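You operate a simulated robot arm through the tools that you are given. There is no shell and no other tool. Be economical: measure what you need, move in short steps, check, and stop when the job is done.

You are at the controls of a simulated robot arm. One attempt, no reset.

TASK
Stack the steel mount marked "No 6" from the top of the spares trolley on top of the steel mount labelled "No 5".

The check looks at the end state, three seconds after you hand in, the way a careful person would. Anything else that was tipped, shoved, dropped, spilled or broken makes it a failure.

THE ROBOT
A 7-joint arm with a two-finger parallel gripper, fixed in place. Base frame: the origin is at the foot of the arm, x ahead of it, y to its left, z up; the work surface is at about z = 0. Lengths are in mm, angles in degrees, forces in N, time in s.
With the tool pointing down near the work surface it reaches from about 240 to 620 mm from the base axis. Its first joint turns from -66.0 to 66.0 degrees. Payload 2.6 kg.
The tool frame sits at the grasp point between the pads (the TCP): z along the fingers, y along the line on which they close. The tips reach 30 mm beyond it. The gripper opens to 94 mm. The fingers are 28 mm wide and 10 mm thick; the gripper's body (50 by 96 mm) begins 55 mm behind the TCP.
Orientation is that of the tool frame in the base frame, as a unit quaternion [x, y, z, w]. With the fingers straight down and closing along the base's y, the tool's x points along the base's -x, its y along +y and its z along -z.

THE INTERFACE
- The arm moves only by the tool nudge_tool. Its argument "commands" is a list of rows, each an object (a shift or turn left out is 0, a gripper value left out holds the last) with "xyz": the shift along the tool's x, y, z in m, a list of three; "spin": the turn about the tool's z in degrees. In form: [{"xyz": [x, y, z], "spin": spin}, ...]. A call has 1 to 20 rows; each row shifts and turns the commanded pose from where the row before left it, along the tool's axes as they then stand. "fingers" is the closure in counts, from 0 (fully open) to 255 (shut), set as the call begins (left out, the last holds). A row lasts 0.2 s, in which the tool goes at most 50 mm and 8.6 degrees; a call with a longer step from one row to the next is refused whole, and so is a gripper value outside its range. A pose out of reach is approached as far as the arm can. The call stops where the force on the tool passes 40 N (or 10 N more than at its start, if that is more) or the arm is blocked; 0.2 s more then pass. Each finger travels about 72 mm/s and halts on what it meets, pressing with about 30 N; the grip force reading is that of the motor and also rises with nothing between the fingers. The clock runs only during rows and for 0.2 s after the last one: add rows that do not move to give the fingers time. The reply holds the time, the measured pose of the TCP, the force on the tool along the base axes, the opening and the grip force, in the units named above and with some noise.
- Cameras (640 x 400 px; columns grow to the right, rows downward): "scene" is fixed at [33, 411, 561.1]; the picture's right is [-0.90, -0.43, 0.00], its down [-0.23, 0.49, -0.84] and it looks along [0.36, -0.76, -0.54] (base axes); focal length 358 px, centre (320, 200). "wrist" rides on the gripper at [-37, 0, -58] in the tool frame; the picture's right is [0.00, -1.00, 0.00], its down [0.97, 0.00, -0.24] and it looks along [0.24, 0.00, 0.97] (tool axes); focal length 218 px, centre (320, 200).
- snapshot(camera): a new picture of that camera. It takes no simulated time.
- locate(camera, pixels): for up to 12 pixels [column, row] of the newest picture of that camera ("zoom" is the newest enlarged one), the place [x, y, z] in the base frame of the surface seen there, good to about 2 mm, but the place of the scene camera against the robot may be out by one fixed shift of up to 25 mm in any direction. It takes no simulated time.
- inspect(camera, box): a new picture of the part [left, top, right, bottom] of that camera's present view, enlarged. It takes no simulated time.
- finish_job(): hands the job in; it is judged then, once.

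Work in short steps. Measure before you move; look again where a grasp or a placing could have gone wrong, and mend it. You have 60 turns and 20 pictures in all, those below and enlarged ones among them. Open the gripper and draw the arm clear of the work before you hand the job in, unless the task says otherwise; then end with one line.

The tools are called after ">>>" as a command line: name --argument value ..., lists and objects as JSON in quotes. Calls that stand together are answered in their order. nudge_tool: Moves the arm, as the interface text tells. Its arguments: {"type":"object","properties":{"commands":{"type":"array"},"fingers":{"type":"number"}},"required":["commands"]} The other tools are called the same way: snapshot (camera) takes a picture; locate (camera, pixels) gives the place of the surface under pixels of a picture; inspect (camera, box) takes an enlarged picture of a part of a camera's view; finish_job () hands the job in.

At the start:

```text
t: 0.0
ee_pos: [245.7, -289.8, 331.2]
tcp_rot: [0.0, 1.0, 0.0, 0.0]
ft_force: [0.5, 0.7, 0.3]
opening: 94.0
finger_force: 0.2
```

scene: 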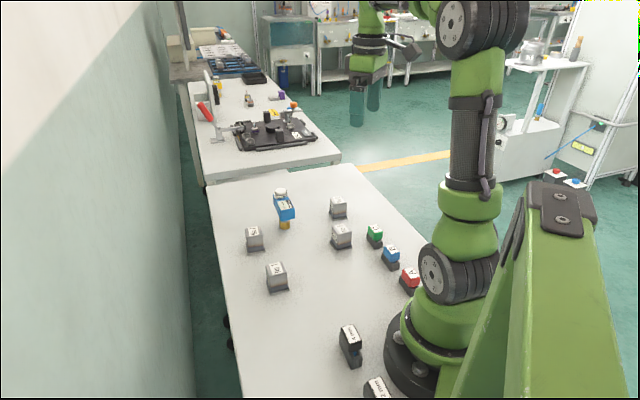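
wrist: 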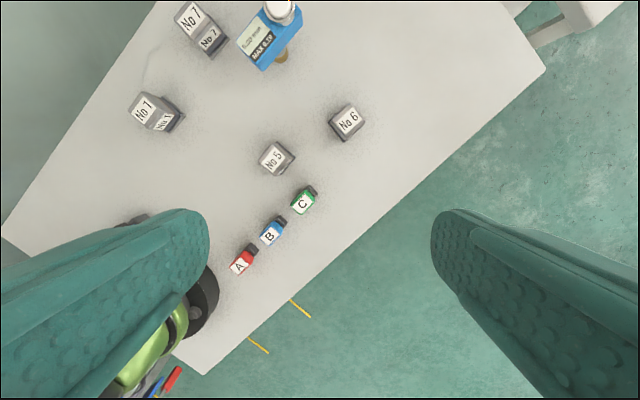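

The wrist view shows No 5 at (275,158) and a No 6 at (348,120), with a white object at the upper right (580,15). I'll enlarge both views to read the labels and find out which one is the spares trolley.

>>> inspect --camera "scene" --box '[220, 170, 440, 308]'

>>> locate --camera "wrist" --pixels '[[348, 120], [273, 160], [148, 108], [190, 18], [304, 203], [580, 15], [400, 150], [258, 40], [600, 100], [345, 105], [270, 146], [335, 125]]'

>>> inspect --camera "wrist" --box '[220, 80, 400, 192]'

```text
2.90 times, centred on (330, 239) of scene
```

zoom: 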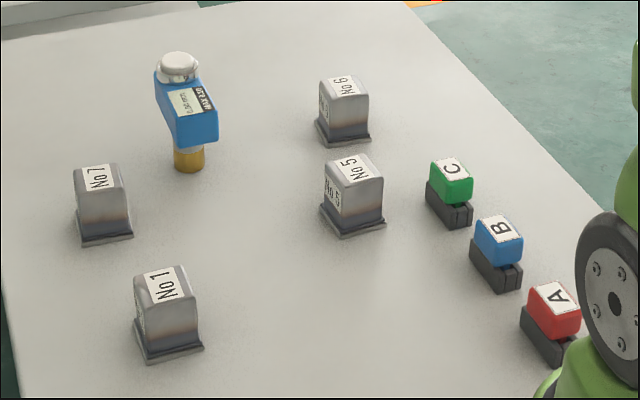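

```text
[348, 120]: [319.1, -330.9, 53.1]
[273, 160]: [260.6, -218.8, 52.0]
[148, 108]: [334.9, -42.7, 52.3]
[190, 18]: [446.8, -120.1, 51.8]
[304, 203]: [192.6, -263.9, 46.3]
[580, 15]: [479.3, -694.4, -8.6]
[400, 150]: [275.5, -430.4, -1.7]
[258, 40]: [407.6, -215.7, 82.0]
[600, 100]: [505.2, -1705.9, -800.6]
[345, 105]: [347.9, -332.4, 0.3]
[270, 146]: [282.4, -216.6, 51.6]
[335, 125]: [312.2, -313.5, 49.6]
```

```text
3.56 times, centred on (310, 136) of wrist
```

zoom: 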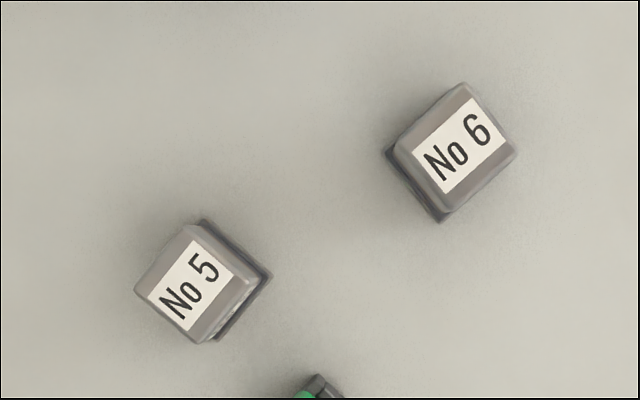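

The only No 6 within reach stands beside No 5, on the top at z≈0. I'll locate the corners of both top faces in the zoom to get their sizes and yaw.

>>> locate --camera "zoom" --pixels '[[462, 88], [512, 150], [446, 205], [398, 148], [190, 230], [252, 285], [200, 338], [140, 290], [440, 217], [388, 150], [268, 277], [205, 222]]'

>>> inspect --camera "scene" --box '[310, 185, 374, 225]'

```text
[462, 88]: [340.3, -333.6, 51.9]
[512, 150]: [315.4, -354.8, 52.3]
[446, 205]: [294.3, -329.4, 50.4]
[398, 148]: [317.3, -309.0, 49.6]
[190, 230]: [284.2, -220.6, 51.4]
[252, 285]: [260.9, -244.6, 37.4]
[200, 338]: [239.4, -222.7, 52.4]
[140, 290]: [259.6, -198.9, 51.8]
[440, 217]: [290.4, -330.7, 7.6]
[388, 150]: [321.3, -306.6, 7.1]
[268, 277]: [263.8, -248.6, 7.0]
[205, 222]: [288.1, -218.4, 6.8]
```

```text
10.00 times, centred on (342, 205) of scene
```

zoom: 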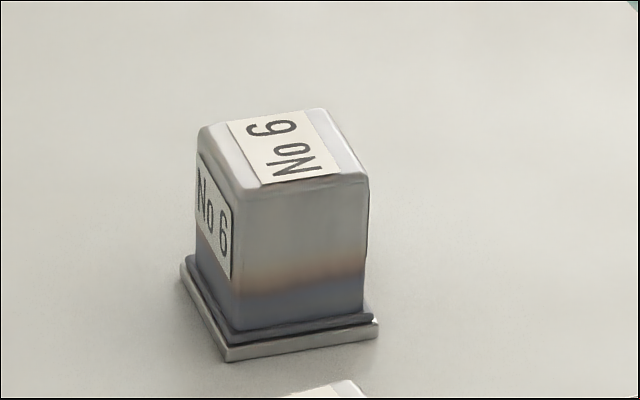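

Both mounts are about 33 mm square and 52 mm tall, with a 7 mm flange. No 6 is centred near (317,-332) at yaw ≈41°, and No 5 near (262,-222) at yaw ≈50°. I'll move above No 6, turn the tool +49° and look again.

>>> nudge_tool --commands '[{"xyz": [-0.0178, -0.0105, 0.03]}, {"xyz": [-0.0178, -0.0105, 0.03]}, {"xyz": [-0.0178, -0.0105, 0.03]}, {"xyz": [-0.0177, -0.0104, 0.03]}, {"spin": 8.2}, {"spin": 8.2}, {"spin": 8.2}, {"spin": 8.2}, {"spin": 8.1}, {"spin": 8.1}, {}, {}]' --fingers 0

>>> inspect --camera "wrist" --box '[160, 100, 480, 300]'

```text
t: 2.6
ee_pos: [316.8, -330.9, 212.1]
tcp_rot: [0.415, 0.91, 0.0, 0.0]
ft_force: [0.8, -0.4, 0.7]
opening: 93.8
finger_force: 0.0
```

```text
2.00 times, centred on (320, 200) of wrist
```

zoom: 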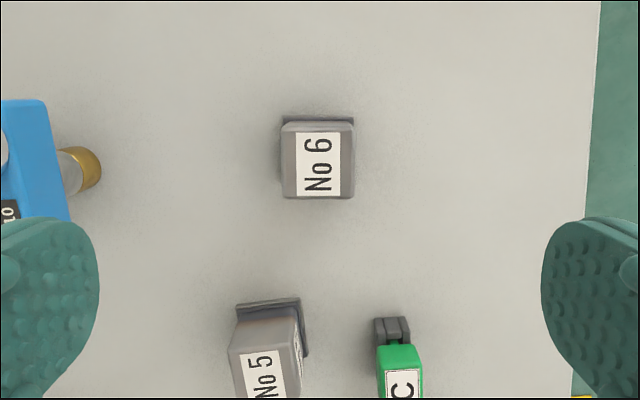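

No 6 sits square to the fingers at zoom (317,160), with a blue gauge to the left. I'll locate the edges to centre the grasp precisely and check the gauge's clearance.

>>> locate --camera "zoom" --pixels '[[286, 128], [350, 126], [352, 194], [286, 194], [317, 160], [98, 170], [240, 306], [297, 300], [304, 352], [235, 345], [292, 322], [60, 210]]'

```text
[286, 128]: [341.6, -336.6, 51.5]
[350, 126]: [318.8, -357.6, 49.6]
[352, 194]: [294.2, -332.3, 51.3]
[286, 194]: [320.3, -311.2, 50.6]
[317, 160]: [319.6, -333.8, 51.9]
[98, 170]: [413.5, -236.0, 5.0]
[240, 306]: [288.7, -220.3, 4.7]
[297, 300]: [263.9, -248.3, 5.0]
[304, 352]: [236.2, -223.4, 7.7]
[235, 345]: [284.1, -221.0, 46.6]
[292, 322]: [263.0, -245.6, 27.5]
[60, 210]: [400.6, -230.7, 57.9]
```

The corners put No 6's centre at (318.7,-334.4) with yaw 41°, and No 5's at about (262.3,-221.8) with yaw ≈48.5°. I'll correct by 4 mm and descend to z≈40, which keeps the tips above the flange.

>>> nudge_tool --commands '[{"xyz": [-0.0039, -0.0009, 0.02]}, {"xyz": [0, 0, 0.03]}, {"xyz": [0, 0, 0.03]}, {"xyz": [0, 0, 0.025]}, {"xyz": [0, 0, 0.02]}, {"xyz": [0, 0, 0.02]}, {"xyz": [0, 0, 0.015]}, {"xyz": [0, 0, 0.012]}, {}, {}]'

```text
t: 4.8
ee_pos: [319.1, -334.3, 39.5]
tcp_rot: [0.415, 0.91, 0.0, 0.0]
ft_force: [-0.3, 0.9, -0.3]
opening: 94.0
finger_force: 0.0
```

The tool is at (319.1,-334.3,39.5) with no contact force. I'll close the gripper and wait.

>>> nudge_tool --commands '[{}, {}, {}, {}, {}, {}, {}]' --fingers 255

```text
t: 6.4
ee_pos: [319.8, -333.4, 41.0]
tcp_rot: [0.415, 0.91, 0.0, 0.0]
ft_force: [0.1, 0.6, 0.9]
opening: 42.0
finger_force: 29.4
```

The grip stopped at an opening of 42 mm, wider than my estimate of 33–36 mm. I'll lift 20 mm gently and check with a picture.

>>> nudge_tool --commands '[{"xyz": [0, 0, -0.005]}, {"xyz": [0, 0, -0.01]}, {"xyz": [0, 0, -0.015]}, {}, {}]'

>>> inspect --camera "scene" --box '[290, 150, 418, 230]'

>>> snapshot --camera "wrist"

```text
t: 7.6
ee_pos: [318.2, -334.9, 70.7]
tcp_rot: [0.415, 0.91, 0.0, 0.0]
ft_force: [0.0, 0.2, -1.8]
opening: 42.1
finger_force: 29.8
```

```text
5.00 times, centred on (354, 190) of scene
```

zoom: 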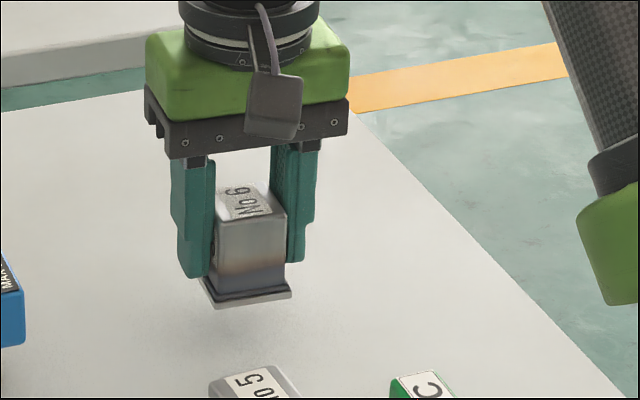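

```text
12 pictures are left
```

wrist: 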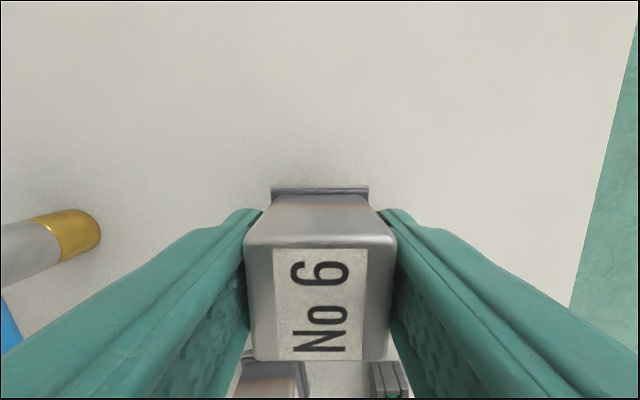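

No 6 is lifted and level between the pads. I'll measure its top face and flange in the wrist view to find its offset from the TCP.

>>> locate --camera "wrist" --pixels '[[252, 242], [391, 242], [385, 356], [254, 356], [320, 237], [320, 358], [273, 192], [366, 192], [320, 300]]'

```text
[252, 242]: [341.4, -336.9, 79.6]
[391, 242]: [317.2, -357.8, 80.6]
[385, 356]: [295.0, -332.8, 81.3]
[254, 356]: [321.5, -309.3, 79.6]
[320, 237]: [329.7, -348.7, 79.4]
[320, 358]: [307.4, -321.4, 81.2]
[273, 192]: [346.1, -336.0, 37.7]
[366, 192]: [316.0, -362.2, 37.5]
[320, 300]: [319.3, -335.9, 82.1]
```

The held mount is centred on the TCP, with its top at z≈82 and bottom at z≈30. I'll lift to z≈150, turn -7.5° to match No 5, and move above it.

>>> nudge_tool --commands '[{"xyz": [0, 0, -0.02]}, {"xyz": [0, 0, -0.03]}, {"xyz": [0, 0, -0.03]}, {"spin": -3.75}, {"spin": -3.75}, {"xyz": [0.0117, 0.0047, 0]}, {"xyz": [0.0195, 0.0078, 0]}, {"xyz": [0.0195, 0.0078, 0]}, {"xyz": [0.0195, 0.0078, 0]}, {"xyz": [0.0195, 0.0078, 0]}, {"xyz": [0.0195, 0.0078, 0]}, {"xyz": [0.0077, 0.0032, 0]}, {}, {}]'

>>> inspect --camera "scene" --box '[278, 170, 406, 250]'

>>> snapshot --camera "wrist"

```text
t: 10.6
ee_pos: [263.1, -222.6, 149.8]
tcp_rot: [0.354, 0.935, 0.0, 0.0]
ft_force: [-0.3, -0.4, -2.0]
opening: 42.1
finger_force: 30.1
```

```text
5.00 times, centred on (342, 210) of scene
```

zoom: 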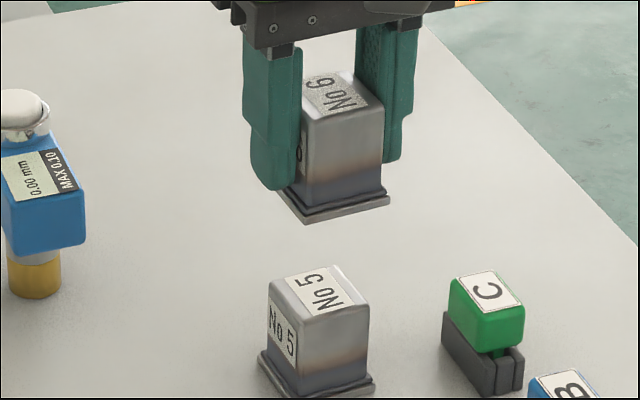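

```text
10 pictures are left
```

wrist: 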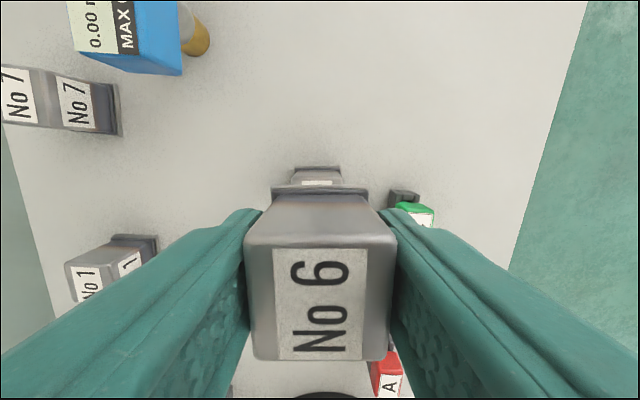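

No 6 hangs over No 5. I'll use the flange corners in the wrist view (No 5 at (295,168) and (340,168)) and matching corners in the scene zoom to check the relative alignment.

>>> locate --camera "wrist" --pixels '[[296, 169], [338, 169], [317, 169], [274, 191], [366, 191], [320, 191], [317, 183]]'

>>> locate --camera "zoom" --pixels '[[310, 123], [382, 113], [352, 78], [297, 320], [367, 303], [335, 268], [273, 285], [345, 116], [332, 310]]'

```text
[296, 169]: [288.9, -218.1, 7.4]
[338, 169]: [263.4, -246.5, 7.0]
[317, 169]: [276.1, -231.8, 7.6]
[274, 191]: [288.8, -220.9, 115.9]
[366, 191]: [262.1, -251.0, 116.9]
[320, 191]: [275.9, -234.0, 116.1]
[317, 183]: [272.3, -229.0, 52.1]
```

```text
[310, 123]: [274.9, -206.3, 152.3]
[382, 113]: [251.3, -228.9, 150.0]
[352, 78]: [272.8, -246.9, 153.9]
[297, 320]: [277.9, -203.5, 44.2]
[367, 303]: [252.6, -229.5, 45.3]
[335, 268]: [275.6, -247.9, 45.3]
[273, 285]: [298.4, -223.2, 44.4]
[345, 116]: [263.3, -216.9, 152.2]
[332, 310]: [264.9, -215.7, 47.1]
```

Both views agree that No 6 sits about 2 mm off in the tool's -y direction and is fine in x. I'll shift +1.9 mm in y and descend to z≈98, just above contact.

>>> nudge_tool --commands '[{"xyz": [0, 0.0019, 0]}, {"xyz": [0, 0, 0.015]}, {"xyz": [0, 0, 0.015]}, {"xyz": [0, 0, 0.012]}, {"xyz": [0, 0, 0.01]}, {}, {}]'

>>> inspect --camera "scene" --box '[290, 190, 394, 255]'

>>> snapshot --camera "wrist"

```text
t: 12.2
ee_pos: [263.0, -221.2, 95.8]
tcp_rot: [0.354, 0.935, 0.001, 0.0]
ft_force: [-0.5, -0.5, -2.5]
opening: 42.1
finger_force: 30.1
```

```text
6.15 times, centred on (342, 222) of scene
```

zoom: 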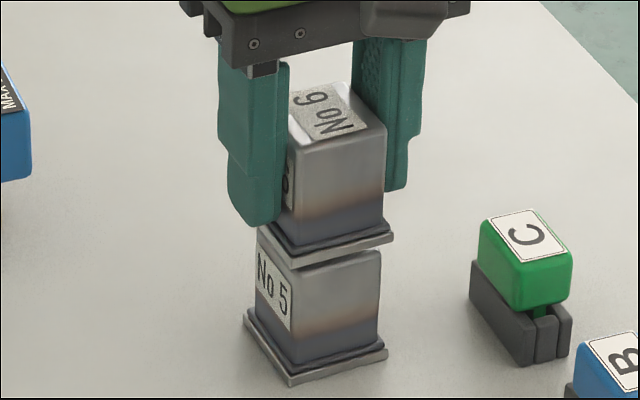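

```text
8 pictures are left
```

wrist: 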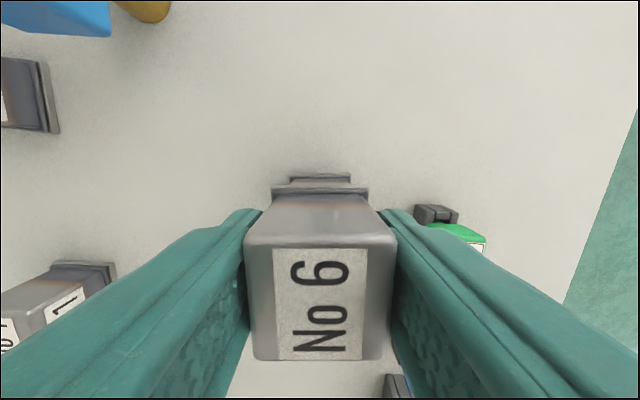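

The flanges are centred on each other in the wrist view (No 5's spans 291–350, No 6's 272–368), and they are parallel in the scene view. I'll lower in 1 mm steps until I feel contact.

>>> nudge_tool --commands '[{"xyz": [0, 0, 0.001]}, {"xyz": [0, 0, 0.001]}, {"xyz": [0, 0, 0.001]}, {}]'

```text
t: 13.2
ee_pos: [263.7, -220.7, 95.0]
tcp_rot: [0.354, 0.935, 0.001, -0.001]
ft_force: [0.1, 0.2, -2.7]
opening: 42.4
finger_force: 29.9
```

There's no contact yet: the force still reads only the payload. I'll keep lowering in small steps.

>>> nudge_tool --commands '[{"xyz": [0, 0, 0.001]}, {"xyz": [0, 0, 0.0005]}, {}]'

```text
t: 14.0
ee_pos: [261.9, -221.4, 92.5]
tcp_rot: [0.354, 0.935, 0.001, 0.001]
ft_force: [-0.2, 0.4, -2.9]
opening: 42.4
finger_force: 29.9
```

>>> nudge_tool --commands '[{"xyz": [0, 0, 0.0007]}, {"xyz": [0, 0, 0.0007]}, {}]'

```text
t: 14.8
ee_pos: [264.4, -219.7, 91.7]
tcp_rot: [0.355, 0.935, 0.0, 0.001]
ft_force: [-4.4, 3.9, 20.8]
opening: 42.1
finger_force: 30.1
```

The force rose to +20.8 N, so No 6 has landed. I'll ease up 0.5 mm and look before releasing.

>>> nudge_tool --commands '[{"xyz": [0, 0, -0.0005]}, {}, {}]'

>>> inspect --camera "scene" --box '[300, 195, 380, 245]'

```text
t: 15.6
ee_pos: [264.6, -221.2, 90.5]
tcp_rot: [0.355, 0.935, 0.0, 0.001]
ft_force: [1.3, 3.8, 18.1]
opening: 42.1
finger_force: 30.0
```

```text
8.00 times, centred on (340, 220) of scene
```

zoom: 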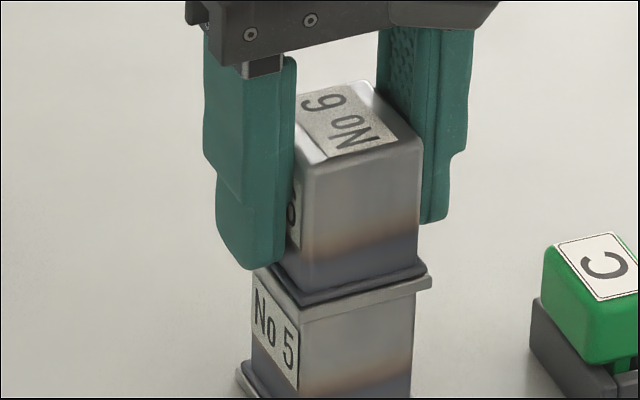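

No 6 is seated flat on No 5 with an even overhang. I'll open the gripper in place.

>>> nudge_tool --commands '[{}, {}, {}, {}, {}, {}]' --fingers 0

```text
t: 17.0
ee_pos: [264.1, -219.9, 91.6]
tcp_rot: [0.355, 0.935, 0.0, -0.001]
ft_force: [0.3, 0.2, 0.9]
opening: 94.1
finger_force: 0.1
```

The gripper is open and the force is zero. I'll retreat straight up and check the stack.

>>> nudge_tool --commands '[{"xyz": [0, 0, -0.01]}, {"xyz": [0, 0, -0.02]}, {"xyz": [0, 0, -0.03]}, {"xyz": [0, 0, -0.04]}, {"xyz": [0, 0, -0.04]}, {"xyz": [0, 0, -0.04]}, {}, {}]'

>>> inspect --camera "scene" --box '[230, 165, 438, 295]'

>>> snapshot --camera "wrist"

```text
t: 18.8
ee_pos: [263.6, -220.6, 270.4]
tcp_rot: [0.354, 0.935, 0.0, 0.0]
ft_force: [-0.7, 0.5, -0.2]
opening: 93.8
finger_force: 0.1
```

```text
3.08 times, centred on (334, 230) of scene
```

zoom: 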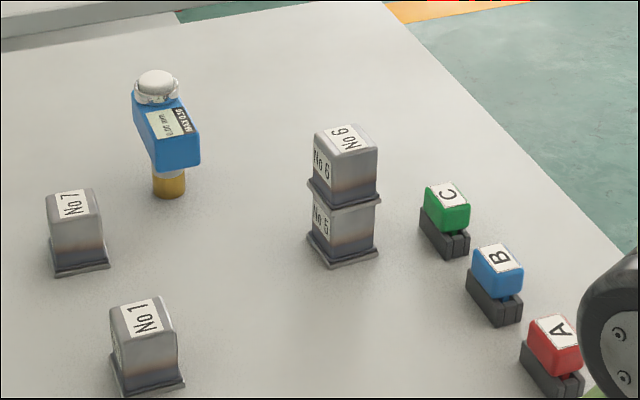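

```text
5 pictures are left
```

wrist: 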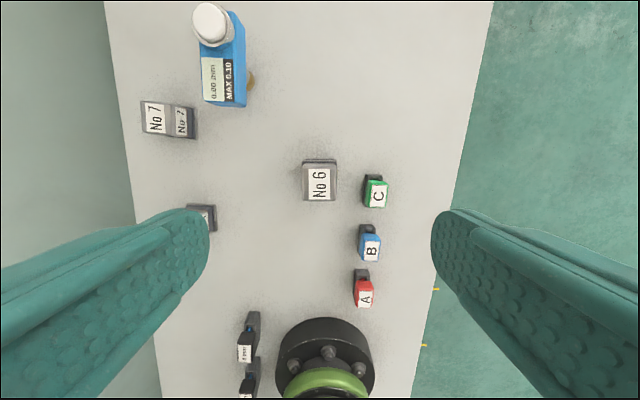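

No 6 stands squarely on No 5, nothing else has moved, and the arm is clear at z≈270 with the gripper open. I'm handing the job in.

>>> finish_job

```text
The job is handed in.
```

The No 6 steel mount is stacked squarely on No 5, nothing else was disturbed, and the arm is clear with the gripper open.
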